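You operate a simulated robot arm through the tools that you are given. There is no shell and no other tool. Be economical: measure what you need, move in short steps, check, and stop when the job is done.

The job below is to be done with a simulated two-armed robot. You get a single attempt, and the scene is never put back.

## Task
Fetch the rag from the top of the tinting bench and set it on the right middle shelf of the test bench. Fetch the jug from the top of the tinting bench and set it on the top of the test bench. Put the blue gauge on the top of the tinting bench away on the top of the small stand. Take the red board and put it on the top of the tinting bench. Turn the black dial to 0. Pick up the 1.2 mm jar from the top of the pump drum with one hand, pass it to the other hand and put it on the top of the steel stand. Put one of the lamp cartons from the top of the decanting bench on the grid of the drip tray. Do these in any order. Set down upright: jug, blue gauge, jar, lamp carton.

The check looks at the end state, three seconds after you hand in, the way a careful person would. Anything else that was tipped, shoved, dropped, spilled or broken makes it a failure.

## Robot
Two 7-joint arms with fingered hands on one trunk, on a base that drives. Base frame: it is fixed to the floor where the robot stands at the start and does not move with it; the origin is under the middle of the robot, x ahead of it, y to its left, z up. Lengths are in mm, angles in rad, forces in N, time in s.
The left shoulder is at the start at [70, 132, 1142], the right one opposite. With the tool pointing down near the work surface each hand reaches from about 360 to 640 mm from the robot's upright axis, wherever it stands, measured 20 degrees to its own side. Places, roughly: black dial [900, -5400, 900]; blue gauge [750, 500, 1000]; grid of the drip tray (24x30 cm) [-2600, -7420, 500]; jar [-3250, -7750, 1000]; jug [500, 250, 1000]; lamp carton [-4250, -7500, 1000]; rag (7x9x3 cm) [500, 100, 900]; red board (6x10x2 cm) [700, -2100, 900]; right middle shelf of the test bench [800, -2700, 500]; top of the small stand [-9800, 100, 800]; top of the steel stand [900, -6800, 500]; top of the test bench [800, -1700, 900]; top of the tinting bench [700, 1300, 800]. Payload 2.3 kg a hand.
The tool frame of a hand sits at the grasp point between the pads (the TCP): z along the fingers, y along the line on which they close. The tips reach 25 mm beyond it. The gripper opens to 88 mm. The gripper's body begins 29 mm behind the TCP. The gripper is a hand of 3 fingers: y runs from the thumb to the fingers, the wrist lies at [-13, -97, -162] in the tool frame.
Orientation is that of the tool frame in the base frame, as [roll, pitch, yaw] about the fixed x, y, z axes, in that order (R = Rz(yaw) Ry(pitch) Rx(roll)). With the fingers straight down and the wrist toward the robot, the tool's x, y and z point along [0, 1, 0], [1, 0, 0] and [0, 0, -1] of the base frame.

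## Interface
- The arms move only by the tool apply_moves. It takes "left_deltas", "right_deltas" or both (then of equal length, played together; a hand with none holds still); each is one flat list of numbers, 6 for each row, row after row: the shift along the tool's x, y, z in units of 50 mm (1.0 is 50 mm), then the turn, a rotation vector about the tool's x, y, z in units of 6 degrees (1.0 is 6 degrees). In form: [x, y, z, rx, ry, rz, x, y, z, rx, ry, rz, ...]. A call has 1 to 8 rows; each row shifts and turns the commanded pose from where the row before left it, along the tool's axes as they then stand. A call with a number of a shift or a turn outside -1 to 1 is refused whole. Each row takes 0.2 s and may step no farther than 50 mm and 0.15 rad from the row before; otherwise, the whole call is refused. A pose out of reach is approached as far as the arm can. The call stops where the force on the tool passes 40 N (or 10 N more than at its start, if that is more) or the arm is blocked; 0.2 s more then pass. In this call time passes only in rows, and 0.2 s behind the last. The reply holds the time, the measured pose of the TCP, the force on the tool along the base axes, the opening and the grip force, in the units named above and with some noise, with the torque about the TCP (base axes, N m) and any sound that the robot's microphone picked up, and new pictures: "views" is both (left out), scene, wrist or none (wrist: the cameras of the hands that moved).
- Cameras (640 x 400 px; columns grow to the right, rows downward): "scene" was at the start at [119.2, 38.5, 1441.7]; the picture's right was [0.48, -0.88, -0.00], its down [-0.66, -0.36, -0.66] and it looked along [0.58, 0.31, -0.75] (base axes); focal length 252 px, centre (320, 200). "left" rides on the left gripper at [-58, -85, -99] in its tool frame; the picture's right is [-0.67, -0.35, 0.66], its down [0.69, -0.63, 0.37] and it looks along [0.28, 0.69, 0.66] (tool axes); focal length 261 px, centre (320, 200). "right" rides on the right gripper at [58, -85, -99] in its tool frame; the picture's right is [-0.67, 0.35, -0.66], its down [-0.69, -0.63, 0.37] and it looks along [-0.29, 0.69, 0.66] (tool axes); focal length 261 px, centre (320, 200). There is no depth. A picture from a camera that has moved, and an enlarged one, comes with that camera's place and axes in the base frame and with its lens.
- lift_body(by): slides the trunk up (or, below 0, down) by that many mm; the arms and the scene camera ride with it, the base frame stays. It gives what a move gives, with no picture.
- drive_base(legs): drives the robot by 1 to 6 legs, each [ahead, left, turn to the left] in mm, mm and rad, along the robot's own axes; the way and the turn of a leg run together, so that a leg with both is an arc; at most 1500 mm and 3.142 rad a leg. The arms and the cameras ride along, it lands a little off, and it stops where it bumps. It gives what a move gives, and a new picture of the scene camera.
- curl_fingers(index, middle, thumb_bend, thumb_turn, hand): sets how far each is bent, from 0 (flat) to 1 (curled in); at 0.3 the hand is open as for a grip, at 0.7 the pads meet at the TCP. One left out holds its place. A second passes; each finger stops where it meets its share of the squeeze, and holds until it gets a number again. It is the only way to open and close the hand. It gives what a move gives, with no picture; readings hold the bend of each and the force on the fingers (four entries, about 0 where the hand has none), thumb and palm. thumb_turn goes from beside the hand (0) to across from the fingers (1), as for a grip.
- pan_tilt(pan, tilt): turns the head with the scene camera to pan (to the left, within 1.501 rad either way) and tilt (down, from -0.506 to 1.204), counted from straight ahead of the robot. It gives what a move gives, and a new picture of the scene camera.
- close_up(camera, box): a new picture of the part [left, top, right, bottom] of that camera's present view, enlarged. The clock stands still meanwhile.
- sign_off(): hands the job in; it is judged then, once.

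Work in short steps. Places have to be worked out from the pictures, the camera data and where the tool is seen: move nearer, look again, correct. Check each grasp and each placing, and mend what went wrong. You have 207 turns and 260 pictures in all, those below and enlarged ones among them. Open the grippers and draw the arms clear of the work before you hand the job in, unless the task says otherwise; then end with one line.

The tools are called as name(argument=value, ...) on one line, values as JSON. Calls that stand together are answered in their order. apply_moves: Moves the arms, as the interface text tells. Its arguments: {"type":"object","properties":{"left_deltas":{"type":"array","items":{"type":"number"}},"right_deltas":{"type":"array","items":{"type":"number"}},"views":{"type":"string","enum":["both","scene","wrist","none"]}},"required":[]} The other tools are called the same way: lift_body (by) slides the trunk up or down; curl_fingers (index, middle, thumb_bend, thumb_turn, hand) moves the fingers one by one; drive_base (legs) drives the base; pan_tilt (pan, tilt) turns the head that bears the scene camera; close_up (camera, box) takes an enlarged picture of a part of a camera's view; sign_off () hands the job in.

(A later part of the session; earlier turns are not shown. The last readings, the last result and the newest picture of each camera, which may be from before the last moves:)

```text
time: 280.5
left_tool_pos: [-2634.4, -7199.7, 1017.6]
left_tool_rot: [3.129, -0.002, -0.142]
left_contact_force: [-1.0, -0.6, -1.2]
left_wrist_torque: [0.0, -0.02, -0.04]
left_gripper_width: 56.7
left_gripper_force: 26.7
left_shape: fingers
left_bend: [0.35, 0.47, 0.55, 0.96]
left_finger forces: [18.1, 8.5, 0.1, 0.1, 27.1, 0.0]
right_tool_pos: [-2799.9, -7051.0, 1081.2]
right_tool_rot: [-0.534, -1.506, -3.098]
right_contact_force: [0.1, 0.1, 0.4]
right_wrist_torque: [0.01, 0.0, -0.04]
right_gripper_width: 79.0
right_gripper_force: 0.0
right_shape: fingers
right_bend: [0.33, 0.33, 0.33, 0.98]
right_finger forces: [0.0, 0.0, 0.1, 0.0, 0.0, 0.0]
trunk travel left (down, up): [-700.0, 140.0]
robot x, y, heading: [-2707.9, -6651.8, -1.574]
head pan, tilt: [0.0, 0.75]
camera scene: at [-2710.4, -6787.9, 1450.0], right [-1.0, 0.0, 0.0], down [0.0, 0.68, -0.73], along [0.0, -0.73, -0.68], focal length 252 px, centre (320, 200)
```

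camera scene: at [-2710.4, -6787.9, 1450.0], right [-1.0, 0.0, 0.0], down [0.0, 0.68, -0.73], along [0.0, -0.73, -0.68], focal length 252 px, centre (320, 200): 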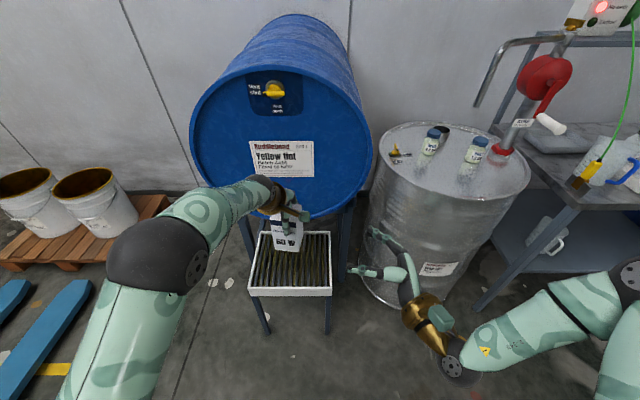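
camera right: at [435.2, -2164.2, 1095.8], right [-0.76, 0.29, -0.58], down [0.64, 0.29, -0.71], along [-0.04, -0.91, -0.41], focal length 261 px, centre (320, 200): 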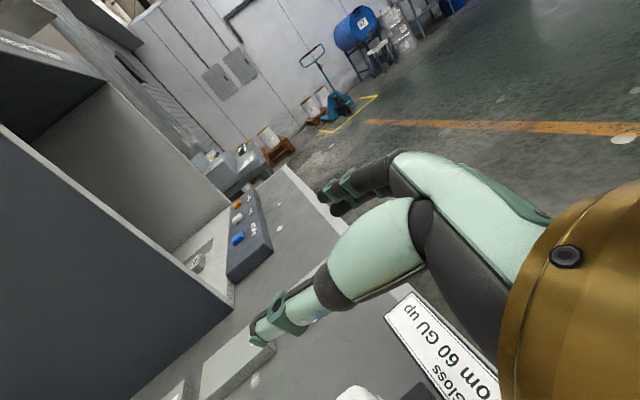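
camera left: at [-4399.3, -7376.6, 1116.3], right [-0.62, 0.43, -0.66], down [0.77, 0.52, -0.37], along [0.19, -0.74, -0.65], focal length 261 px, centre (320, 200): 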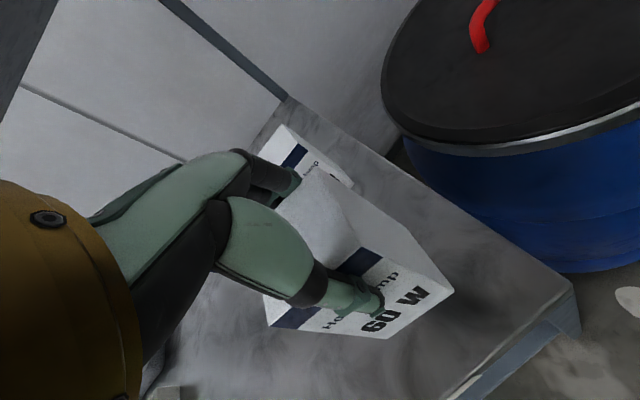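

Tray spans x −2757…−2430, y −7571…−7274; I'll place the carton near its front centre (−2593,−7338), clear of the tap. Lower the trunk 400 mm, then drive in.

lift_body(by=-395)

drive_base(legs=[[136, 41, 0]])

apply_moves(left_deltas=[0, 0, 0.16, 0, 0, 0, 0, 0, 0.1, 0, 0, 0], views="both")

```text
time: 284.3
left_tool_pos: [-2634.8, -7200.7, 622.5]
left_tool_rot: [3.128, -0.002, -0.144]
left_contact_force: [0.7, -0.4, -0.7]
left_wrist_torque: [0.0, 0.03, -0.02]
left_gripper_width: 56.6
left_gripper_force: 27.2
left_shape: fingers
left_bend: [0.35, 0.47, 0.55, 0.96]
left_finger forces: [18.2, 8.3, 0.0, 0.1, 27.0, 0.0]
right_tool_pos: [-2799.9, -7050.4, 685.9]
right_tool_rot: [-0.536, -1.504, -3.095]
right_contact_force: [-0.1, -1.0, 0.5]
right_wrist_torque: [-0.01, 0.05, 0.01]
right_gripper_width: 79.0
right_gripper_force: 0.1
right_shape: fingers
right_bend: [0.33, 0.33, 0.33, 0.98]
right_finger forces: [0.1, 0.0, 0.0, 0.1, 0.1, 0.0]
trunk travel left (down, up): [-305.0, 535.0]
robot x, y, heading: [-2711.1, -6654.9, -1.564]
head pan, tilt: [0.0, 0.75]
```

```text
time: 285.6
left_tool_pos: [-2594.5, -7335.3, 621.6]
left_tool_rot: [3.129, 0.0, -0.143]
left_contact_force: [0.2, 0.1, -0.7]
left_wrist_torque: [-0.01, -0.04, -0.05]
left_gripper_width: 56.3
left_gripper_force: 27.1
left_shape: fingers
left_bend: [0.35, 0.47, 0.55, 0.96]
left_finger forces: [18.2, 8.6, 0.1, 0.0, 27.0, 0.1]
right_tool_pos: [-2758.6, -7184.8, 684.5]
right_tool_rot: [-0.531, -1.504, -3.1]
right_contact_force: [-0.3, -0.1, -0.4]
right_wrist_torque: [0.03, -0.02, -0.02]
right_gripper_width: 78.9
right_gripper_force: 0.1
right_shape: fingers
right_bend: [0.33, 0.33, 0.33, 0.98]
right_finger forces: [0.1, 0.0, 0.0, 0.0, 0.0, 0.0]
trunk travel left (down, up): [-305.0, 535.0]
robot x, y, heading: [-2669.1, -6791.8, -1.572]
head pan, tilt: [0.0, 0.75]
camera scene: at [-2669.4, -6922.8, 1054.9], right [-1.0, 0.0, 0.0], down [0.0, 0.68, -0.73], along [0.0, -0.73, -0.68], focal length 252 px, centre (320, 200)
```

scene: 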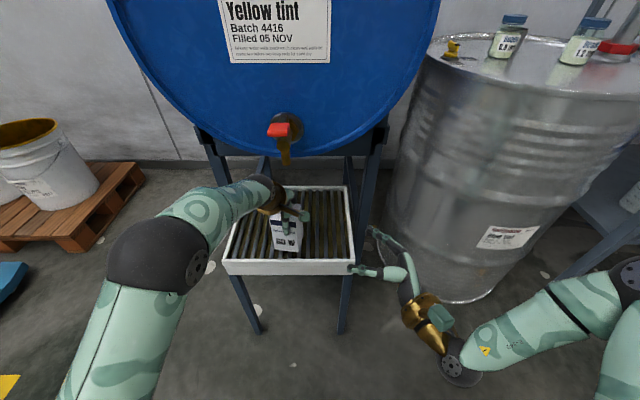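

```text
time: 286.2
left_tool_pos: [-2594.4, -7334.7, 609.3]
left_tool_rot: [3.129, -0.002, -0.144]
left_contact_force: [-0.2, -0.4, -0.8]
left_wrist_torque: [-0.02, 0.04, 0.01]
left_gripper_width: 56.5
left_gripper_force: 26.3
left_shape: fingers
left_bend: [0.35, 0.47, 0.55, 0.96]
left_finger forces: [18.0, 8.4, 0.1, 0.1, 26.9, 0.1]
right_tool_pos: [-2758.9, -7184.4, 685.5]
right_tool_rot: [-0.493, -1.504, -3.138]
right_contact_force: [-0.2, 0.2, -0.4]
right_wrist_torque: [-0.01, 0.0, -0.01]
right_gripper_width: 79.1
right_gripper_force: 0.0
right_shape: fingers
right_bend: [0.33, 0.33, 0.33, 0.98]
right_finger forces: [0.1, 0.0, 0.0, 0.0, 0.1, 0.0]
trunk travel left (down, up): [-305.0, 535.0]
robot x, y, heading: [-2668.0, -6789.4, -1.576]
head pan, tilt: [0.0, 0.75]
camera scene: at [-2669.5, -6922.4, 1055.0], right [-1.0, 0.0, 0.0], down [0.0, 0.68, -0.73], along [0.0, -0.73, -0.68], focal length 252 px, centre (320, 200)
camera left: at [-2638.8, -7240.7, 707.7], right [-0.61, 0.43, -0.66], down [0.77, 0.52, -0.37], along [0.18, -0.74, -0.65], focal length 261 px, centre (320, 200)
```

scene: 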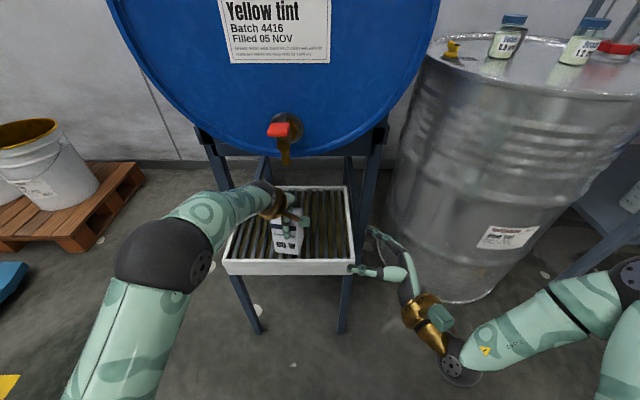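
left: 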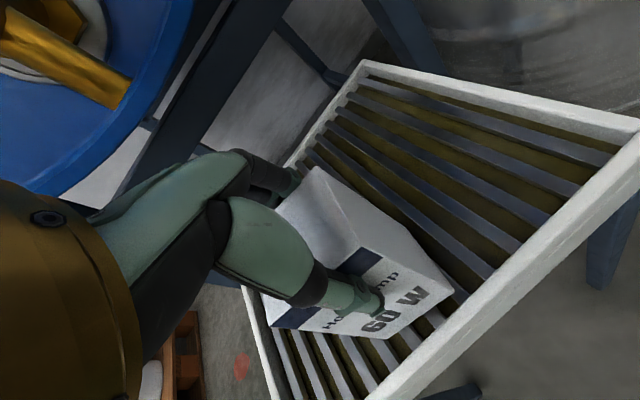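

Over the grid. Lower gradually to contact.

apply_moves(left_deltas=[0, 0, 0.16, 0, 0, 0, 0, 0, 0.16, 0, 0, 0, 0, 0, 0.1, 0, 0, 0, 0, 0, 0.1, 0, 0, 0], views="wrist")

```text
time: 287.2
left_tool_pos: [-2594.9, -7336.0, 596.9]
left_tool_rot: [3.096, 0.0, -0.141]
left_contact_force: [1.2, 7.5, 24.7]
left_wrist_torque: [-0.12, 0.15, -0.08]
left_gripper_width: 56.3
left_gripper_force: 28.4
left_shape: fingers
left_bend: [0.36, 0.48, 0.56, 0.96]
left_finger forces: [17.5, 8.8, 0.0, 0.0, 30.4, 0.0]
right_tool_pos: [-2759.3, -7179.2, 690.4]
right_tool_rot: [-0.396, -1.502, 3.047]
right_contact_force: [-0.6, 0.0, -0.8]
right_wrist_torque: [-0.02, 0.02, -0.02]
right_gripper_width: 79.1
right_gripper_force: 0.0
right_shape: fingers
right_bend: [0.33, 0.33, 0.33, 0.98]
right_finger forces: [0.1, 0.0, 0.1, 0.1, 0.0, 0.0]
trunk travel left (down, up): [-305.0, 535.0]
robot x, y, heading: [-2672.1, -6790.4, -1.576]
head pan, tilt: [0.0, 0.75]
stopped in row 4 (left hand): the force on the tool passed its limit at 44 N (the readings are from after the stop); the commanded pose is now the measured one
camera left: at [-2639.0, -7238.9, 692.4], right [-0.62, 0.41, -0.67], down [0.77, 0.51, -0.39], along [0.18, -0.76, -0.63], focal length 261 px, centre (320, 200)
```

left: 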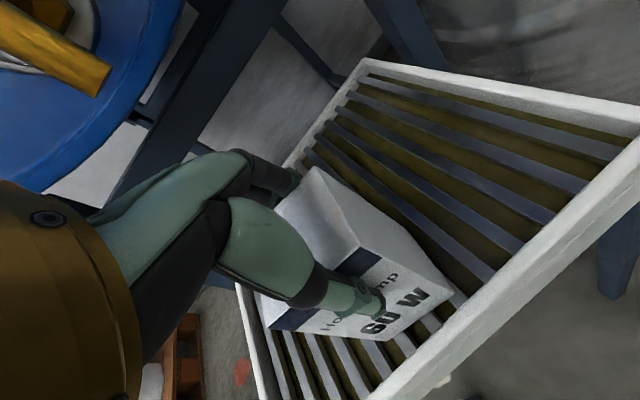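

Contact reached (carton inside the rim on the bars). I relieve 3 mm, release, and rise.

apply_moves(left_deltas=[0, 0, -0.06, 0, 0, 0], views="none")

curl_fingers(hand="left", index=0.28, middle=0.28, thumb_bend=0.28)

apply_moves(left_deltas=[0, 0, -0.5, 0, 0, 0, 0, 0, -0.9, 0, 0, 0, 0, 0, -0.9, 0, 0, 0], views="both")

```text
time: 287.6
left_tool_pos: [-2594.3, -7335.5, 597.0]
left_tool_rot: [3.102, -0.003, -0.142]
left_contact_force: [-0.4, 2.9, 23.5]
left_wrist_torque: [-0.44, 0.17, -0.03]
left_gripper_width: 56.3
left_gripper_force: 28.6
left_shape: fingers
left_bend: [0.35, 0.48, 0.56, 0.96]
left_finger forces: [19.4, 9.3, 0.0, 0.1, 28.8, 0.0]
right_tool_pos: [-2760.7, -7180.8, 689.3]
right_tool_rot: [-0.413, -1.502, 3.066]
right_contact_force: [0.4, -0.7, -0.1]
right_wrist_torque: [0.04, 0.0, 0.02]
right_gripper_width: 79.0
right_gripper_force: 0.2
right_shape: fingers
right_bend: [0.33, 0.33, 0.33, 0.98]
right_finger forces: [0.1, 0.0, 0.1, 0.1, 0.1, 0.0]
trunk travel left (down, up): [-305.0, 535.0]
robot x, y, heading: [-2670.5, -6787.5, -1.572]
head pan, tilt: [0.0, 0.75]
```

```text
time: 288.6
left_tool_pos: [-2594.5, -7339.2, 591.8]
left_tool_rot: [3.113, -0.002, -0.141]
left_contact_force: [0.9, -0.4, -0.9]
left_wrist_torque: [0.01, 0.01, 0.02]
left_gripper_width: 89.2
left_gripper_force: 0.1
left_shape: fingers
left_bend: [0.28, 0.28, 0.28, 0.97]
left_finger forces: [0.3, 0.0, 0.0, 0.0, 0.3, 0.0]
right_tool_pos: [-2758.2, -7184.9, 686.5]
right_tool_rot: [-0.511, -1.505, -3.119]
right_contact_force: [-0.8, 0.2, -0.1]
right_wrist_torque: [0.03, 0.01, -0.01]
right_gripper_width: 79.1
right_gripper_force: 0.0
right_shape: fingers
right_bend: [0.33, 0.33, 0.33, 0.98]
right_finger forces: [0.1, 0.0, 0.0, 0.0, 0.0, 0.0]
trunk travel left (down, up): [-305.0, 535.0]
robot x, y, heading: [-2670.6, -6790.1, -1.57]
head pan, tilt: [0.0, 0.75]
```

```text
time: 289.4
left_tool_pos: [-2594.2, -7333.9, 709.3]
left_tool_rot: [3.112, -0.002, -0.141]
left_contact_force: [-0.1, 0.5, 0.4]
left_wrist_torque: [0.01, 0.03, -0.01]
left_gripper_width: 88.9
left_gripper_force: 0.2
left_shape: fingers
left_bend: [0.28, 0.28, 0.28, 0.97]
left_finger forces: [0.1, 0.1, 0.0, 0.0, 0.0, 0.0]
right_tool_pos: [-2757.7, -7184.3, 686.3]
right_tool_rot: [-0.522, -1.504, -3.11]
right_contact_force: [-1.3, 0.5, -0.5]
right_wrist_torque: [-0.01, 0.01, -0.02]
right_gripper_width: 78.8
right_gripper_force: 0.0
right_shape: fingers
right_bend: [0.33, 0.33, 0.33, 0.98]
right_finger forces: [0.1, 0.0, 0.0, 0.0, 0.0, 0.0]
trunk travel left (down, up): [-305.0, 535.0]
robot x, y, heading: [-2672.1, -6790.4, -1.575]
head pan, tilt: [0.0, 0.75]
camera scene: at [-2669.4, -6921.7, 1055.0], right [-1.0, 0.0, 0.0], down [0.0, 0.68, -0.73], along [0.0, -0.73, -0.68], focal length 252 px, centre (320, 200)
camera left: at [-2638.5, -7238.1, 805.1], right [-0.62, 0.42, -0.67], down [0.77, 0.52, -0.38], along [0.18, -0.75, -0.64], focal length 261 px, centre (320, 200)
```

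scene: 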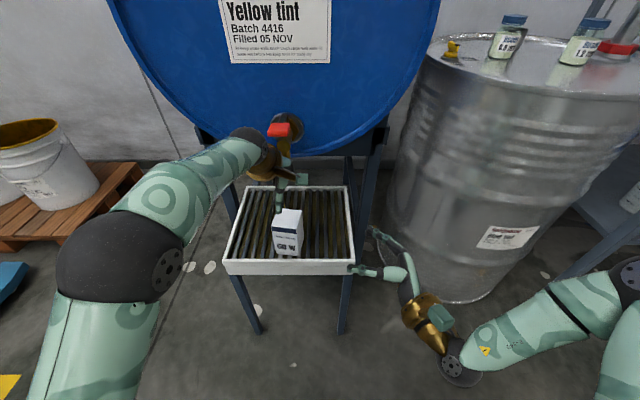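
left: 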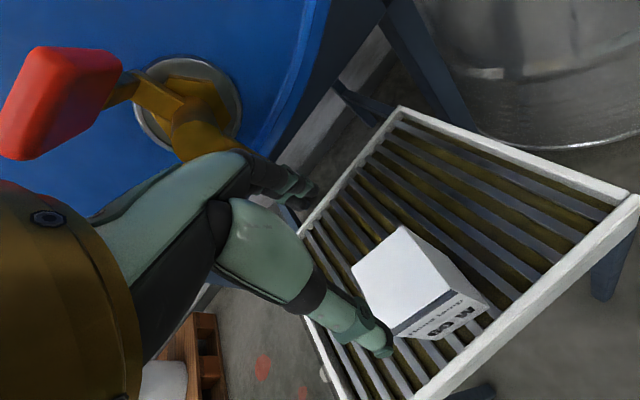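

The carton stands upright on the grid. I back away and raise the trunk; then reconfigure the right hand (pitched ~48° down, drawn back) for the coming hand-over.

drive_base(legs=[[-400, 0, 0]])

lift_body(by=395)

apply_moves(right_deltas=[0, -0.44, -0.23, 0, -1, 0, -0.024, -0.44, -0.229, 0, -1, 0, -0.048, -0.44, -0.225, 0, -1, 0, -0.071, -0.44, -0.219, 0, -1, 0, -0.094, -0.44, -0.21, 0, -1, 0, 0, 0, 0, 0, -1, 0, 0, 0, 0, 0, -1, 0, 0, 0, 0, 0, -1, 0], views="none")

```text
time: 291.9
left_tool_pos: [-2593.4, -6934.1, 708.6]
left_tool_rot: [3.113, -0.002, -0.14]
left_contact_force: [0.4, -0.8, 0.3]
left_wrist_torque: [0.0, -0.02, 0.02]
left_gripper_width: 88.8
left_gripper_force: 0.1
left_shape: fingers
left_bend: [0.28, 0.28, 0.28, 0.97]
left_finger forces: [0.1, 0.0, 0.0, 0.0, 0.0, 0.1]
right_tool_pos: [-2759.4, -6783.1, 687.7]
right_tool_rot: [-0.5, -1.503, -3.133]
right_contact_force: [0.1, -1.2, 0.3]
right_wrist_torque: [0.0, 0.0, 0.01]
right_gripper_width: 78.8
right_gripper_force: 0.1
right_shape: fingers
right_bend: [0.33, 0.33, 0.33, 0.98]
right_finger forces: [0.0, 0.0, 0.0, 0.1, 0.0, 0.0]
trunk travel left (down, up): [-305.0, 535.0]
robot x, y, heading: [-2664.8, -6389.2, -1.574]
head pan, tilt: [0.0, 0.75]
camera scene: at [-2669.0, -6521.2, 1055.0], right [-1.0, 0.0, 0.0], down [0.0, 0.68, -0.73], along [0.0, -0.73, -0.68], focal length 252 px, centre (320, 200)
```

scene: 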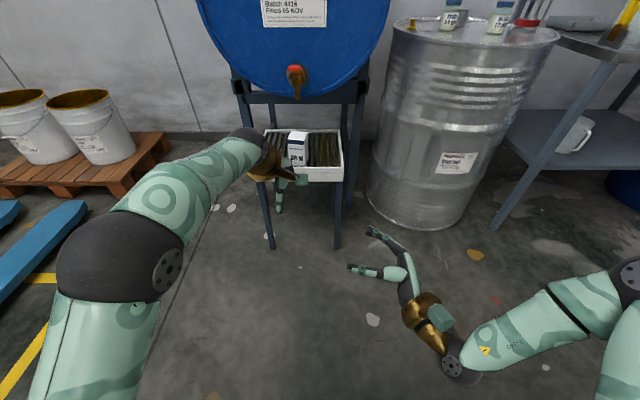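

```text
time: 295.7
left_tool_pos: [-2594.5, -6932.7, 1102.2]
left_tool_rot: [3.113, 0.001, -0.143]
left_contact_force: [0.0, 0.0, -0.1]
left_wrist_torque: [-0.01, 0.02, -0.01]
left_gripper_width: 88.9
left_gripper_force: 0.1
left_shape: fingers
left_bend: [0.28, 0.28, 0.28, 0.97]
left_finger forces: [0.0, 0.1, 0.0, 0.1, 0.0, 0.1]
right_tool_pos: [-2758.5, -6782.9, 1082.4]
right_tool_rot: [-0.511, -1.503, -3.119]
right_contact_force: [0.8, 0.5, -0.1]
right_wrist_torque: [0.01, 0.03, 0.0]
right_gripper_width: 78.7
right_gripper_force: 0.0
right_shape: fingers
right_bend: [0.33, 0.33, 0.33, 0.98]
right_finger forces: [0.0, 0.0, 0.0, 0.0, 0.0, 0.1]
trunk travel left (down, up): [-700.0, 140.0]
robot x, y, heading: [-2669.3, -6388.6, -1.571]
head pan, tilt: [0.0, 0.75]
```

```text
time: 297.5
left_tool_pos: [-2592.7, -6933.2, 1103.0]
left_tool_rot: [3.113, 0.0, -0.143]
left_contact_force: [-0.4, -0.6, -0.1]
left_wrist_torque: [0.02, 0.0, 0.02]
left_gripper_width: 88.8
left_gripper_force: 0.0
left_shape: fingers
left_bend: [0.28, 0.28, 0.28, 0.97]
left_finger forces: [0.1, 0.1, 0.0, 0.1, 0.1, 0.1]
right_tool_pos: [-2759.2, -6790.4, 1034.7]
right_tool_rot: [-3.094, -0.79, -0.523]
right_contact_force: [0.5, -0.7, 0.0]
right_wrist_torque: [-0.04, 0.02, -0.01]
right_gripper_width: 79.0
right_gripper_force: 0.3
right_shape: fingers
right_bend: [0.33, 0.33, 0.33, 0.98]
right_finger forces: [0.0, 0.0, 0.0, 0.1, 0.0, 0.0]
right hand out of reach, approached as far as the arm can: row 1, 2, 3, 4, 5
trunk travel left (down, up): [-700.0, 140.0]
robot x, y, heading: [-2669.5, -6391.6, -1.572]
head pan, tilt: [0.0, 0.75]
```

apply_moves(right_deltas=[-0.336, -0.527, -0.69, 0, 0, 0, -0.336, -0.527, -0.69, 0, 0, 0, -0.336, -0.527, -0.69, 0, 0, 0], views="none")

drive_base(legs=[[0, -780, 0], [700, 0, 0]])

pan_tilt(pan=0.1, tilt=0.7)

```text
time: 298.3
left_tool_pos: [-2590.2, -6934.1, 1102.4]
left_tool_rot: [3.113, 0.002, -0.141]
left_contact_force: [-0.2, -0.5, -0.3]
left_wrist_torque: [0.02, 0.03, -0.03]
left_gripper_width: 88.7
left_gripper_force: 0.0
left_shape: fingers
left_bend: [0.28, 0.28, 0.28, 0.97]
left_finger forces: [0.0, 0.1, 0.0, 0.0, 0.0, 0.0]
right_tool_pos: [-2824.7, -6764.9, 1100.5]
right_tool_rot: [-3.097, -0.79, -0.521]
right_contact_force: [0.2, 0.4, 0.6]
right_wrist_torque: [-0.04, 0.0, -0.02]
right_gripper_width: 78.8
right_gripper_force: 0.2
right_shape: fingers
right_bend: [0.33, 0.33, 0.33, 0.98]
right_finger forces: [0.0, 0.0, 0.0, 0.0, 0.0, 0.0]
right hand out of reach, approached as far as the arm can: row 1, 2, 3
trunk travel left (down, up): [-700.0, 140.0]
robot x, y, heading: [-2670.2, -6391.6, -1.572]
head pan, tilt: [0.0, 0.75]
```

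```text
time: 305.9
left_tool_pos: [-3383.2, -7626.2, 1103.4]
left_tool_rot: [3.112, 0.001, -0.151]
left_contact_force: [-0.3, 0.5, 0.0]
left_wrist_torque: [-0.03, -0.04, -0.03]
left_gripper_width: 88.8
left_gripper_force: 0.2
left_shape: fingers
left_bend: [0.28, 0.28, 0.28, 0.97]
left_finger forces: [0.1, 0.1, 0.0, 0.0, 0.0, 0.0]
right_tool_pos: [-3613.5, -7454.1, 1099.4]
right_tool_rot: [-3.095, -0.792, -0.533]
right_contact_force: [0.3, 0.7, -0.3]
right_wrist_torque: [-0.02, 0.02, 0.02]
right_gripper_width: 79.1
right_gripper_force: 0.1
right_shape: fingers
right_bend: [0.33, 0.33, 0.33, 0.98]
right_finger forces: [0.0, 0.0, 0.0, 0.0, 0.1, 0.0]
trunk travel left (down, up): [-700.0, 140.0]
robot x, y, heading: [-3450.3, -7080.0, -1.585]
head pan, tilt: [0.0, 0.75]
camera scene: at [-3453.9, -7212.3, 1450.1], right [-1.0, 0.01, 0.0], down [0.01, 0.68, -0.73], along [-0.01, -0.73, -0.68], focal length 252 px, centre (320, 200)
```

scene: 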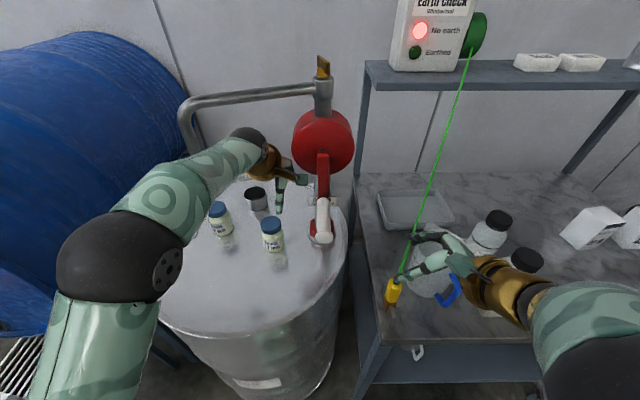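

```text
time: 306.6
left_tool_pos: [-3382.2, -7626.8, 1102.1]
left_tool_rot: [3.112, -0.001, -0.153]
left_contact_force: [-0.8, 0.0, 0.1]
left_wrist_torque: [-0.03, 0.03, -0.01]
left_gripper_width: 89.1
left_gripper_force: 0.0
left_shape: fingers
left_bend: [0.28, 0.28, 0.28, 0.97]
left_finger forces: [0.1, 0.1, 0.0, 0.1, 0.0, 0.1]
right_tool_pos: [-3614.8, -7457.4, 1099.2]
right_tool_rot: [-3.094, -0.789, -0.533]
right_contact_force: [-0.6, 0.0, 0.5]
right_wrist_torque: [0.0, 0.0, -0.01]
right_gripper_width: 79.0
right_gripper_force: 0.0
right_shape: fingers
right_bend: [0.33, 0.33, 0.33, 0.98]
right_finger forces: [0.0, 0.1, 0.0, 0.1, 0.1, 0.1]
trunk travel left (down, up): [-700.0, 140.0]
robot x, y, heading: [-3455.9, -7083.5, -1.583]
head pan, tilt: [0.099, 0.7]
camera scene: at [-3445.5, -7215.2, 1454.2], right [-1.0, -0.09, 0.0], down [-0.06, 0.64, -0.76], along [0.07, -0.76, -0.64], focal length 252 px, centre (320, 200)
```

scene: 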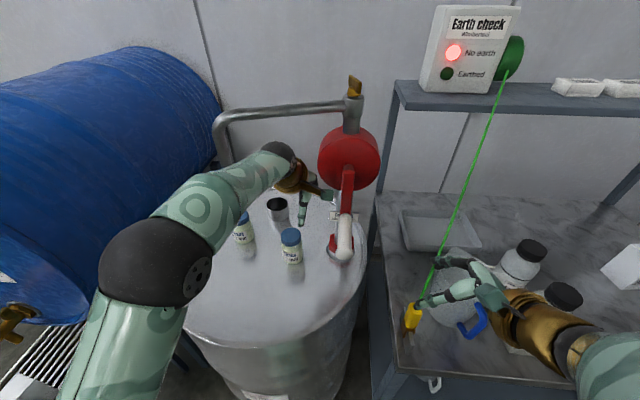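

Jar ≈(−3328,−7660), cap top ≈965. My right hand is close to the green earth cable, so I shift the base 60 mm left (away from it), then move the left hand above the jar.

drive_base(legs=[[0, 60, 0]])

apply_moves(left_deltas=[0, 0.67, 0, 0, 0, 0, 0, 0, 0.9, 0, 0, 0, 0, 0, 0.6, 0, 0, 0], views="wrist")

```text
time: 307.6
left_tool_pos: [-3328.0, -7627.2, 1102.1]
left_tool_rot: [3.115, -0.005, -0.153]
left_contact_force: [-1.2, 0.0, -1.0]
left_wrist_torque: [0.0, -0.02, 0.0]
left_gripper_width: 88.7
left_gripper_force: 0.1
left_shape: fingers
left_bend: [0.28, 0.28, 0.28, 0.97]
left_finger forces: [0.1, 0.0, 0.0, 0.0, 0.0, 0.0]
right_tool_pos: [-3560.9, -7454.0, 1099.2]
right_tool_rot: [-3.09, -0.796, -0.537]
right_contact_force: [-0.2, -0.2, 0.0]
right_wrist_torque: [0.03, -0.03, 0.0]
right_gripper_width: 79.1
right_gripper_force: 0.0
right_shape: fingers
right_bend: [0.33, 0.33, 0.33, 0.98]
right_finger forces: [0.0, 0.0, 0.1, 0.1, 0.0, 0.0]
trunk travel left (down, up): [-700.0, 140.0]
robot x, y, heading: [-3389.9, -7081.4, -1.581]
head pan, tilt: [0.099, 0.7]
camera scene: at [-3392.9, -7215.7, 1454.3], right [-1.0, -0.09, -0.01], down [-0.05, 0.64, -0.77], along [0.07, -0.76, -0.64], focal length 252 px, centre (320, 200)
```

scene: 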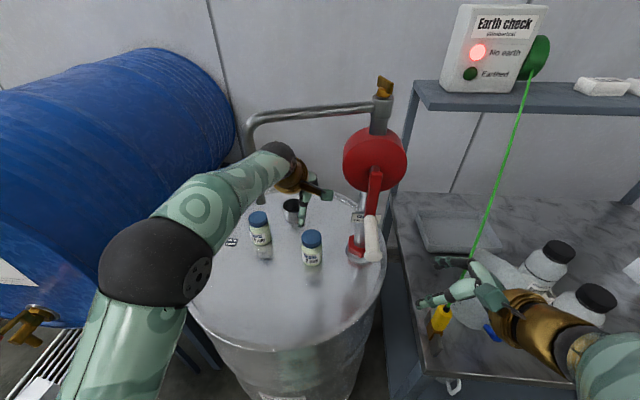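

```text
time: 308.4
left_tool_pos: [-3328.3, -7663.0, 1027.7]
left_tool_rot: [3.112, 0.001, -0.152]
left_contact_force: [-0.5, 0.0, -0.6]
left_wrist_torque: [0.0, 0.03, 0.0]
left_gripper_width: 88.9
left_gripper_force: 0.1
left_shape: fingers
left_bend: [0.28, 0.28, 0.28, 0.97]
left_finger forces: [0.1, 0.1, 0.0, 0.1, 0.0, 0.1]
right_tool_pos: [-3554.8, -7454.6, 1099.0]
right_tool_rot: [-3.094, -0.789, -0.535]
right_contact_force: [0.0, 0.4, -0.5]
right_wrist_torque: [-0.03, 0.03, -0.02]
right_gripper_width: 79.0
right_gripper_force: 0.1
right_shape: fingers
right_bend: [0.33, 0.33, 0.33, 0.98]
right_finger forces: [0.0, 0.0, 0.1, 0.0, 0.1, 0.1]
trunk travel left (down, up): [-700.0, 140.0]
robot x, y, heading: [-3391.5, -7081.7, -1.585]
head pan, tilt: [0.099, 0.7]
camera left: at [-3371.3, -7565.7, 1125.3], right [-0.61, 0.43, -0.67], down [0.77, 0.51, -0.38], along [0.17, -0.75, -0.64], focal length 261 px, centre (320, 200)
```

left: 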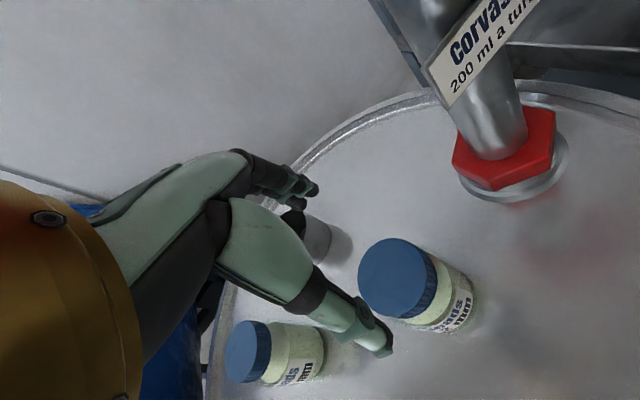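

Jar centre (−3333,−7647). Correct by ~16 mm, descend to z≈968 and close on the cap.

apply_moves(left_deltas=[-0.15, -0.3, 0, 0, 0, 0, 0, 0, 0.6, 0, 0, 0, 0, 0, 0.6, 0, 0, 0], views="none")

close_up(camera="left", box=[220, 150, 480, 350])

curl_fingers(hand="left", index=0.7, middle=0.7, thumb_bend=0.7)

apply_moves(left_deltas=[0, 0, -0.4, 0, 0, 0, 0, 0, -0.8, 0, 0, 0, 0, 0, -0.8, 0, 0, 0], views="both")

```text
time: 309.2
left_tool_pos: [-3333.5, -7650.0, 967.1]
left_tool_rot: [3.112, 0.0, -0.154]
left_contact_force: [0.4, -0.8, -0.8]
left_wrist_torque: [0.0, 0.0, 0.0]
left_gripper_width: 88.7
left_gripper_force: 0.0
left_shape: fingers
left_bend: [0.28, 0.28, 0.28, 0.97]
left_finger forces: [0.0, 0.0, 0.1, 0.0, 0.1, 0.0]
right_tool_pos: [-3554.8, -7456.5, 1099.1]
right_tool_rot: [-3.092, -0.791, -0.537]
right_contact_force: [0.0, 0.7, -0.5]
right_wrist_torque: [0.01, 0.01, 0.02]
right_gripper_width: 79.0
right_gripper_force: 0.1
right_shape: fingers
right_bend: [0.33, 0.33, 0.33, 0.98]
right_finger forces: [0.0, 0.1, 0.0, 0.1, 0.0, 0.1]
trunk travel left (down, up): [-700.0, 140.0]
robot x, y, heading: [-3391.0, -7082.4, -1.584]
head pan, tilt: [0.099, 0.7]
```

```text
2.00 times, centred on (350, 250) of left
camera zoom: at [-3377.0, -7552.8, 1064.0], right [-0.61, 0.43, -0.67], down [0.77, 0.51, -0.38], along [0.17, -0.75, -0.64], focal length 521 px, centre (260, 100)
```

zoom: 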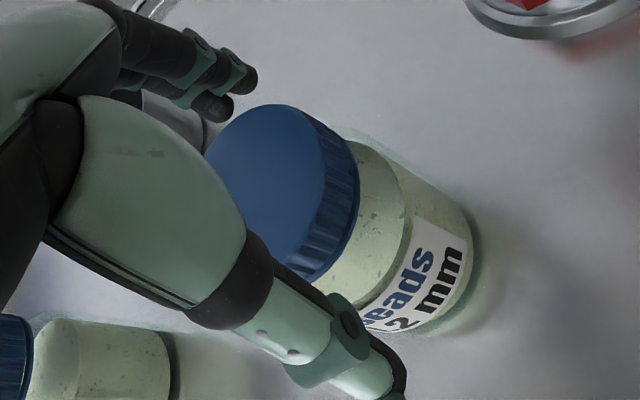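

```text
time: 310.2
left_tool_pos: [-3334.2, -7648.9, 967.8]
left_tool_rot: [3.112, 0.0, -0.154]
left_contact_force: [0.6, -2.4, 4.5]
left_wrist_torque: [-0.1, 0.0, -0.03]
left_gripper_width: 51.1
left_gripper_force: 20.7
left_shape: fingers
left_bend: [0.44, 0.49, 0.51, 0.96]
left_finger forces: [12.4, 9.6, 0.2, 0.0, 19.7, 0.0]
right_tool_pos: [-3554.2, -7455.7, 1099.2]
right_tool_rot: [-3.092, -0.791, -0.537]
right_contact_force: [0.1, -0.2, -0.6]
right_wrist_torque: [0.02, -0.01, 0.0]
right_gripper_width: 79.1
right_gripper_force: 0.0
right_shape: fingers
right_bend: [0.33, 0.33, 0.33, 0.98]
right_finger forces: [0.1, 0.0, 0.0, 0.1, 0.0, 0.0]
trunk travel left (down, up): [-700.0, 140.0]
robot x, y, heading: [-3394.3, -7088.0, -1.581]
head pan, tilt: [0.099, 0.7]
```

```text
time: 311.0
left_tool_pos: [-3332.9, -7646.7, 1067.3]
left_tool_rot: [3.115, 0.0, -0.153]
left_contact_force: [0.0, 0.3, -7.4]
left_wrist_torque: [0.01, 0.03, 0.02]
left_gripper_width: 51.2
left_gripper_force: 18.0
left_shape: fingers
left_bend: [0.44, 0.49, 0.51, 0.95]
left_finger forces: [10.7, 7.9, 0.1, 0.1, 18.1, 0.0]
right_tool_pos: [-3555.8, -7456.3, 1099.3]
right_tool_rot: [-3.091, -0.79, -0.536]
right_contact_force: [-0.6, 1.1, 0.7]
right_wrist_torque: [-0.01, -0.02, -0.02]
right_gripper_width: 78.8
right_gripper_force: 0.1
right_shape: fingers
right_bend: [0.33, 0.33, 0.33, 0.98]
right_finger forces: [0.0, 0.0, 0.0, 0.0, 0.1, 0.0]
trunk travel left (down, up): [-700.0, 140.0]
robot x, y, heading: [-3392.6, -7082.5, -1.582]
head pan, tilt: [0.099, 0.7]
camera scene: at [-3385.7, -7217.2, 1454.0], right [-1.0, -0.09, 0.0], down [-0.06, 0.64, -0.76], along [0.07, -0.76, -0.65], focal length 252 px, centre (320, 200)
camera left: at [-3377.2, -7550.3, 1164.3], right [-0.61, 0.43, -0.66], down [0.77, 0.51, -0.38], along [0.17, -0.75, -0.64], focal length 261 px, centre (320, 200)
```

scene: 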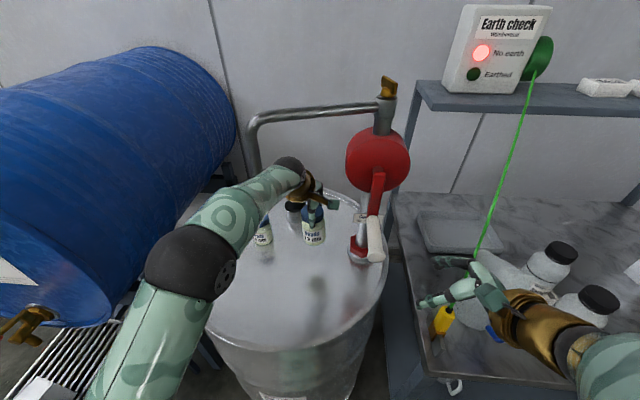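
left: 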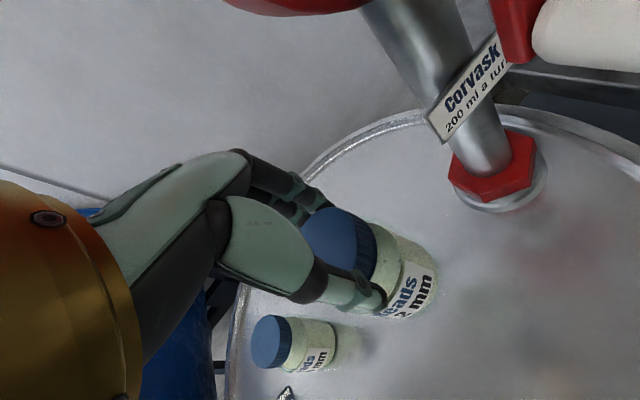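

Jar lifted (≈0.75 kg), firmly held by the cap. I back away into free space, then bring the jar to the middle in front of me while turning the right hand back to horizontal.

drive_base(legs=[[-500, 0, 0]])

apply_moves(left_deltas=[-0.655, -0.345, 0.275, 0, 0, 0, -0.655, -0.345, 0.275, 0, 0, 0, -0.655, -0.345, 0.275, 0, 0, 0, -0.655, -0.345, 0.275, 0, 0, 0, 0, 0, 0, 0, 0, 0, 0, 0, 0, 0, 0, 0, 0, 0, 0, 0, 0, 0, 0, 0, 0, 0, 0, 0], right_deltas=[0, 0, 0, 0, 1, 0, 0, 0, 0, 0, 1, 0, 0, 0, 0, 0, 1, 0, 0, 0, 0, 0, 1, 0, 0, 0, 0, 0, 1, 0, 0, 0, 0, 0, 1, 0, 0, 0, 0, 0, 0.7, 0, 0, 0, 0, 0, 0, 0], views="scene")

```text
time: 313.9
left_tool_pos: [-3326.7, -7147.5, 1064.8]
left_tool_rot: [3.115, 0.002, -0.153]
left_contact_force: [0.3, -1.1, -7.1]
left_wrist_torque: [-0.03, 0.03, -0.01]
left_gripper_width: 51.2
left_gripper_force: 18.3
left_shape: fingers
left_bend: [0.44, 0.49, 0.51, 0.95]
left_finger forces: [10.7, 8.0, 0.1, 0.0, 17.8, 0.1]
right_tool_pos: [-3548.5, -6956.0, 1097.7]
right_tool_rot: [-3.089, -0.789, -0.536]
right_contact_force: [-0.3, 0.7, -0.1]
right_wrist_torque: [0.03, -0.01, 0.01]
right_gripper_width: 78.7
right_gripper_force: 0.0
right_shape: fingers
right_bend: [0.33, 0.33, 0.33, 0.98]
right_finger forces: [0.0, 0.1, 0.1, 0.0, 0.0, 0.0]
trunk travel left (down, up): [-700.0, 140.0]
robot x, y, heading: [-3388.1, -6580.2, -1.584]
head pan, tilt: [0.099, 0.7]
camera scene: at [-3379.4, -6718.2, 1453.8], right [-1.0, -0.09, 0.0], down [-0.06, 0.64, -0.76], along [0.07, -0.76, -0.65], focal length 252 px, centre (320, 200)
```

scene: 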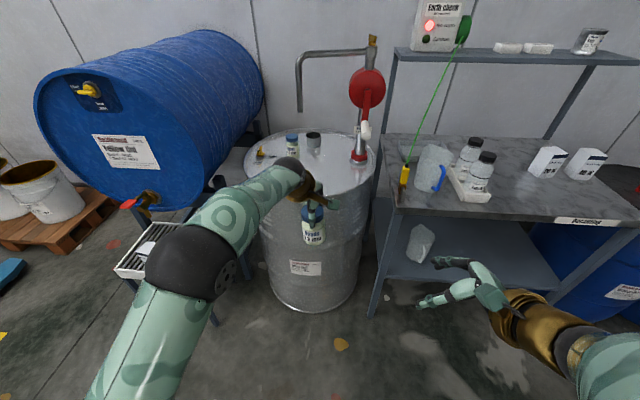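

```text
time: 315.7
left_tool_pos: [-3443.1, -7061.5, 1010.4]
left_tool_rot: [3.118, 0.013, -0.14]
left_contact_force: [-0.4, 0.5, -7.5]
left_wrist_torque: [-0.01, 0.01, 0.01]
left_gripper_width: 51.2
left_gripper_force: 18.5
left_shape: fingers
left_bend: [0.44, 0.5, 0.51, 0.95]
left_finger forces: [10.1, 8.4, 0.0, 0.0, 18.1, 0.0]
right_tool_pos: [-3556.4, -6975.2, 1103.2]
right_tool_rot: [-2.723, -1.486, -0.918]
right_contact_force: [-0.6, -0.4, 0.0]
right_wrist_torque: [0.01, -0.02, -0.02]
right_gripper_width: 78.7
right_gripper_force: 0.0
right_shape: fingers
right_bend: [0.33, 0.33, 0.33, 0.98]
right_finger forces: [0.0, 0.0, 0.1, 0.1, 0.0, 0.0]
right hand out of reach, approached as far as the arm can: row 1, 2, 3, 5
trunk travel left (down, up): [-700.0, 140.0]
robot x, y, heading: [-3385.4, -6578.5, -1.582]
head pan, tilt: [0.099, 0.7]
camera scene: at [-3379.6, -6716.2, 1454.0], right [-1.0, -0.09, 0.0], down [-0.06, 0.64, -0.76], along [0.07, -0.76, -0.65], focal length 252 px, centre (320, 200)
```

scene: 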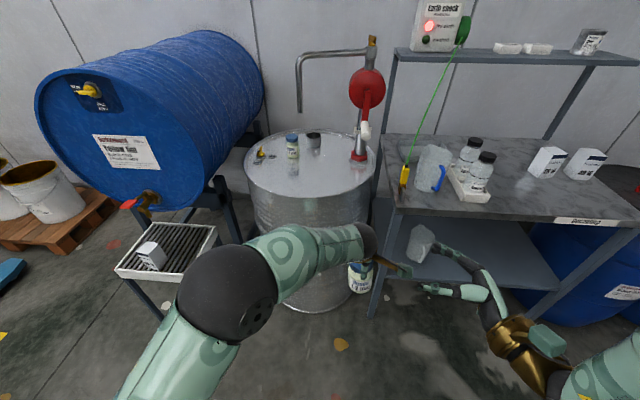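

Left holds the jar at mid-front. I bring the right hand (pitched slightly) to a standoff beside the jar's lower body, opening it a bit more.

curl_fingers(hand="right", index=0.27, middle=0.27, thumb_bend=0.27)

apply_moves(right_deltas=[0, 0, 0, 0, -0.85, 0, 0, 0, 0, 0, -0.85, 0, -0.74, 0.176, 0.335, 0, 0, 0, -0.74, 0.176, 0.335, 0, 0, 0, -0.74, 0.176, 0.335, 0, 0, 0], views="both")

```text
time: 316.7
left_tool_pos: [-3444.2, -7061.8, 1012.3]
left_tool_rot: [3.117, 0.013, -0.139]
left_contact_force: [-0.6, -0.5, -6.5]
left_wrist_torque: [0.01, -0.01, -0.01]
left_gripper_width: 50.8
left_gripper_force: 18.1
left_shape: fingers
left_bend: [0.44, 0.5, 0.51, 0.95]
left_finger forces: [10.1, 8.3, 0.1, 0.0, 18.0, 0.0]
right_tool_pos: [-3556.7, -6975.0, 1103.0]
right_tool_rot: [-2.72, -1.484, -0.918]
right_contact_force: [-0.4, 0.0, 0.0]
right_wrist_torque: [-0.04, 0.0, 0.02]
right_gripper_width: 90.2
right_gripper_force: 0.1
right_shape: fingers
right_bend: [0.27, 0.27, 0.27, 0.98]
right_finger forces: [0.1, 0.1, 0.0, 0.0, 0.1, 0.0]
trunk travel left (down, up): [-700.0, 140.0]
robot x, y, heading: [-3386.2, -6580.7, -1.58]
head pan, tilt: [0.099, 0.7]
```

```text
time: 317.9
left_tool_pos: [-3442.3, -7061.8, 1010.4]
left_tool_rot: [3.116, 0.015, -0.14]
left_contact_force: [0.6, -0.3, -8.0]
left_wrist_torque: [-0.02, 0.02, 0.02]
left_gripper_width: 50.7
left_gripper_force: 18.5
left_shape: fingers
left_bend: [0.44, 0.5, 0.51, 0.95]
left_finger forces: [10.0, 8.3, 0.0, 0.0, 18.1, 0.0]
right_tool_pos: [-3549.8, -7003.6, 982.0]
right_tool_rot: [-3.008, -1.313, -0.63]
right_contact_force: [0.0, -0.2, -1.0]
right_wrist_torque: [-0.01, 0.03, 0.03]
right_gripper_width: 90.2
right_gripper_force: 0.0
right_shape: fingers
right_bend: [0.27, 0.27, 0.27, 0.98]
right_finger forces: [0.0, 0.1, 0.0, 0.1, 0.0, 0.0]
trunk travel left (down, up): [-700.0, 140.0]
robot x, y, heading: [-3386.2, -6578.7, -1.585]
head pan, tilt: [0.099, 0.7]
camera scene: at [-3380.4, -6716.8, 1454.0], right [-1.0, -0.09, 0.0], down [-0.06, 0.64, -0.76], along [0.07, -0.76, -0.65], focal length 252 px, centre (320, 200)
camera right: at [-3580.5, -6892.5, 1066.3], right [-0.86, 0.09, -0.49], down [0.47, 0.49, -0.73], along [0.17, -0.87, -0.47], focal length 261 px, centre (320, 200)
```

scene: 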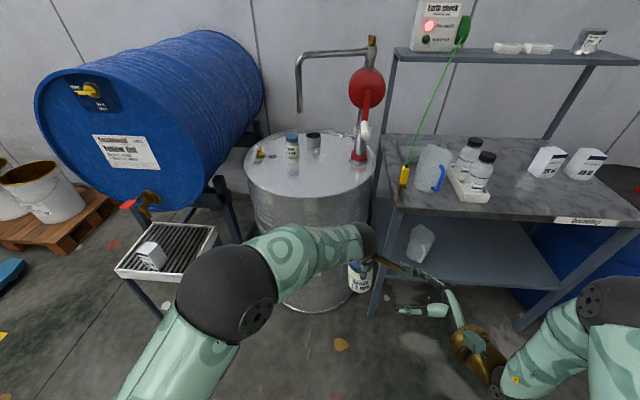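
right: 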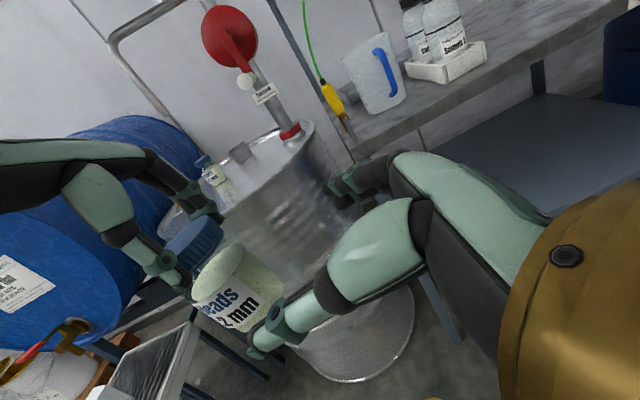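

The jar's projected target agrees with the image. Advance 110 mm along the right hand's axis.

apply_moves(right_deltas=[0, 0, 0.75, 0, 0, 0, 0, 0, 0.75, 0, 0, 0, 0, 0, 0.7, 0, 0, 0], views="wrist")

```text
time: 318.7
left_tool_pos: [-3442.1, -7061.4, 1010.9]
left_tool_rot: [3.118, 0.014, -0.139]
left_contact_force: [0.7, -0.4, -7.7]
left_wrist_torque: [-0.02, 0.01, 0.02]
left_gripper_width: 50.6
left_gripper_force: 18.8
left_shape: fingers
left_bend: [0.44, 0.5, 0.51, 0.95]
left_finger forces: [10.0, 8.2, 0.0, 0.1, 18.1, 0.0]
right_tool_pos: [-3453.7, -7053.3, 954.1]
right_tool_rot: [-3.006, -1.312, -0.633]
right_contact_force: [-0.8, -0.1, 0.1]
right_wrist_torque: [-0.01, 0.02, 0.03]
right_gripper_width: 90.3
right_gripper_force: 0.1
right_shape: fingers
right_bend: [0.27, 0.27, 0.27, 0.98]
right_finger forces: [0.1, 0.1, 0.1, 0.0, 0.1, 0.0]
trunk travel left (down, up): [-700.0, 140.0]
robot x, y, heading: [-3383.8, -6583.6, -1.583]
head pan, tilt: [0.099, 0.7]
camera right: at [-3485.2, -6942.6, 1039.0], right [-0.87, 0.1, -0.49], down [0.47, 0.49, -0.73], along [0.17, -0.87, -0.47], focal length 261 px, centre (320, 200)
```

right: 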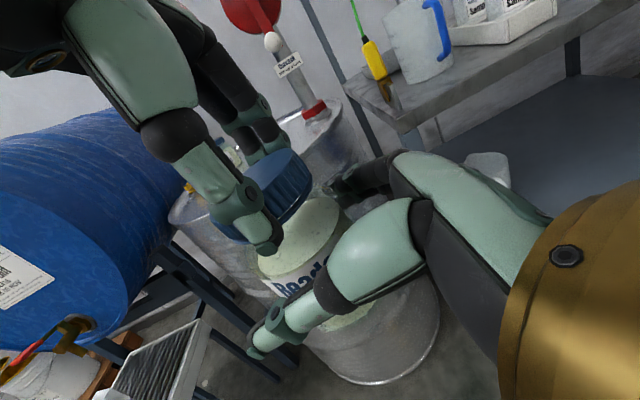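

Jar is between right thumb and fingers. Close the right hand.

curl_fingers(hand="right", index=0.75, middle=0.75, thumb_bend=0.75)

close_up(camera="right", box=[160, 100, 480, 380])

```text
time: 319.7
left_tool_pos: [-3443.1, -7062.5, 1012.5]
left_tool_rot: [3.117, 0.013, -0.139]
left_contact_force: [1.7, 8.5, -0.2]
left_wrist_torque: [0.43, -0.1, -0.02]
left_gripper_width: 50.6
left_gripper_force: 20.6
left_shape: fingers
left_bend: [0.46, 0.52, 0.51, 0.95]
left_finger forces: [8.3, 6.8, 0.1, 0.0, 25.3, 0.0]
right_tool_pos: [-3455.7, -7052.7, 954.2]
right_tool_rot: [-3.008, -1.311, -0.631]
right_contact_force: [-1.0, -9.8, 0.4]
right_wrist_torque: [0.08, 0.08, -0.09]
right_gripper_width: 52.6
right_gripper_force: 19.0
right_shape: fingers
right_bend: [0.43, 0.5, 0.45, 0.97]
right_finger forces: [13.7, 9.5, 0.0, 0.1, 14.4, 0.0]
trunk travel left (down, up): [-700.0, 140.0]
robot x, y, heading: [-3386.3, -6577.7, -1.583]
head pan, tilt: [0.099, 0.7]
```

```text
1.43 times, centred on (320, 240) of right
camera zoom: at [-3486.4, -6942.2, 1039.1], right [-0.86, 0.1, -0.49], down [0.47, 0.49, -0.73], along [0.17, -0.87, -0.47], focal length 372 px, centre (320, 143)
```

zoom: 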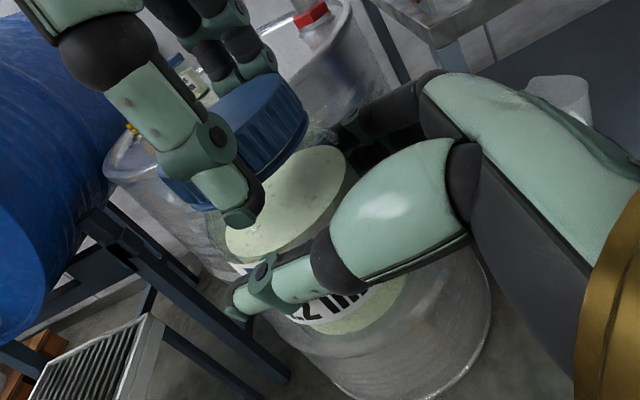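

Both hands hold it; right grip is ~14–19 N. Now I open the left hand and lift it clear.

curl_fingers(hand="left", index=0.28, middle=0.28, thumb_bend=0.28)

apply_moves(left_deltas=[0, 0, -0.5, 0, 0, 0, 0, 0, -0.9, 0, 0, 0, 0.6, 0, -0.6, 0, 0, 0, 0.9, 0, 0, 0, 0, 0, 0.9, 0, 0, 0, 0, 0], views="both")

```text
time: 320.7
left_tool_pos: [-3442.5, -7062.1, 1012.8]
left_tool_rot: [3.116, 0.014, -0.138]
left_contact_force: [-0.4, 0.6, -0.1]
left_wrist_torque: [-0.02, -0.02, -0.03]
left_gripper_width: 88.1
left_gripper_force: 0.0
left_shape: fingers
left_bend: [0.28, 0.28, 0.28, 0.97]
left_finger forces: [0.0, 0.1, 0.1, 0.1, 0.0, 0.1]
right_tool_pos: [-3454.8, -7052.8, 954.6]
right_tool_rot: [-2.999, -1.312, -0.637]
right_contact_force: [0.2, -0.4, 0.0]
right_wrist_torque: [-0.02, 0.12, -0.01]
right_gripper_width: 52.6
right_gripper_force: 18.3
right_shape: fingers
right_bend: [0.44, 0.5, 0.45, 0.98]
right_finger forces: [9.8, 8.2, 0.1, 0.1, 17.9, 0.0]
trunk travel left (down, up): [-700.0, 140.0]
robot x, y, heading: [-3384.7, -6579.9, -1.586]
head pan, tilt: [0.099, 0.7]
```

```text
time: 321.9
left_tool_pos: [-3327.6, -7075.4, 1109.2]
left_tool_rot: [3.113, -0.001, -0.154]
left_contact_force: [0.3, -0.9, 0.1]
left_wrist_torque: [-0.03, -0.01, 0.02]
left_gripper_width: 88.3
left_gripper_force: 0.0
left_shape: fingers
left_bend: [0.28, 0.28, 0.28, 0.97]
left_finger forces: [0.1, 0.0, 0.1, 0.1, 0.0, 0.1]
right_tool_pos: [-3453.8, -7053.2, 954.9]
right_tool_rot: [-3.005, -1.31, -0.63]
right_contact_force: [0.4, 0.3, 0.1]
right_wrist_torque: [-0.01, 0.11, -0.02]
right_gripper_width: 52.6
right_gripper_force: 17.9
right_shape: fingers
right_bend: [0.44, 0.5, 0.45, 0.98]
right_finger forces: [9.8, 8.2, 0.0, 0.1, 17.9, 0.1]
trunk travel left (down, up): [-700.0, 140.0]
robot x, y, heading: [-3386.0, -6583.6, -1.589]
head pan, tilt: [0.099, 0.7]
camera scene: at [-3378.0, -6716.3, 1454.0], right [-1.0, -0.09, 0.0], down [-0.06, 0.64, -0.76], along [0.07, -0.76, -0.65], focal length 252 px, centre (320, 200)
camera left: at [-3370.1, -6977.6, 1206.8], right [-0.61, 0.43, -0.67], down [0.77, 0.51, -0.38], along [0.17, -0.75, -0.64], focal length 261 px, centre (320, 200)
```

scene: 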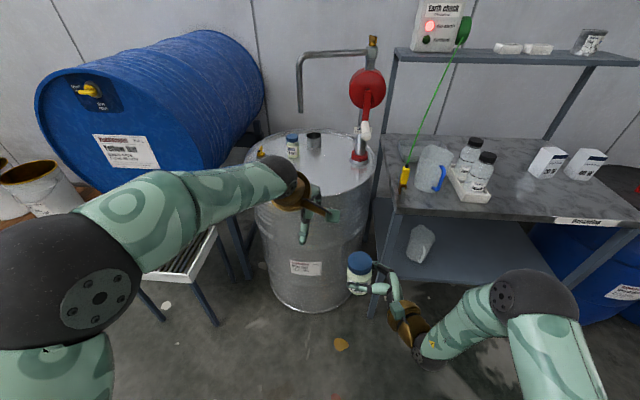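
left: 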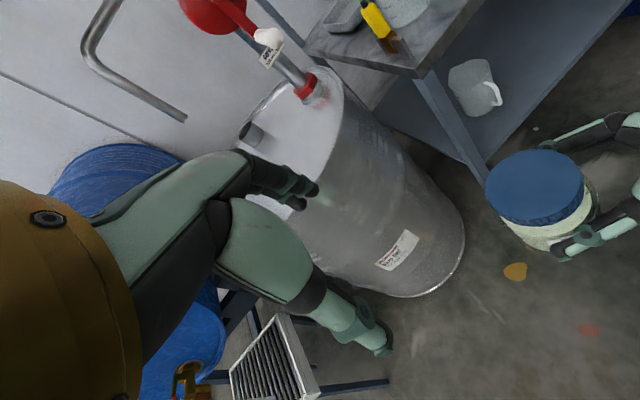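

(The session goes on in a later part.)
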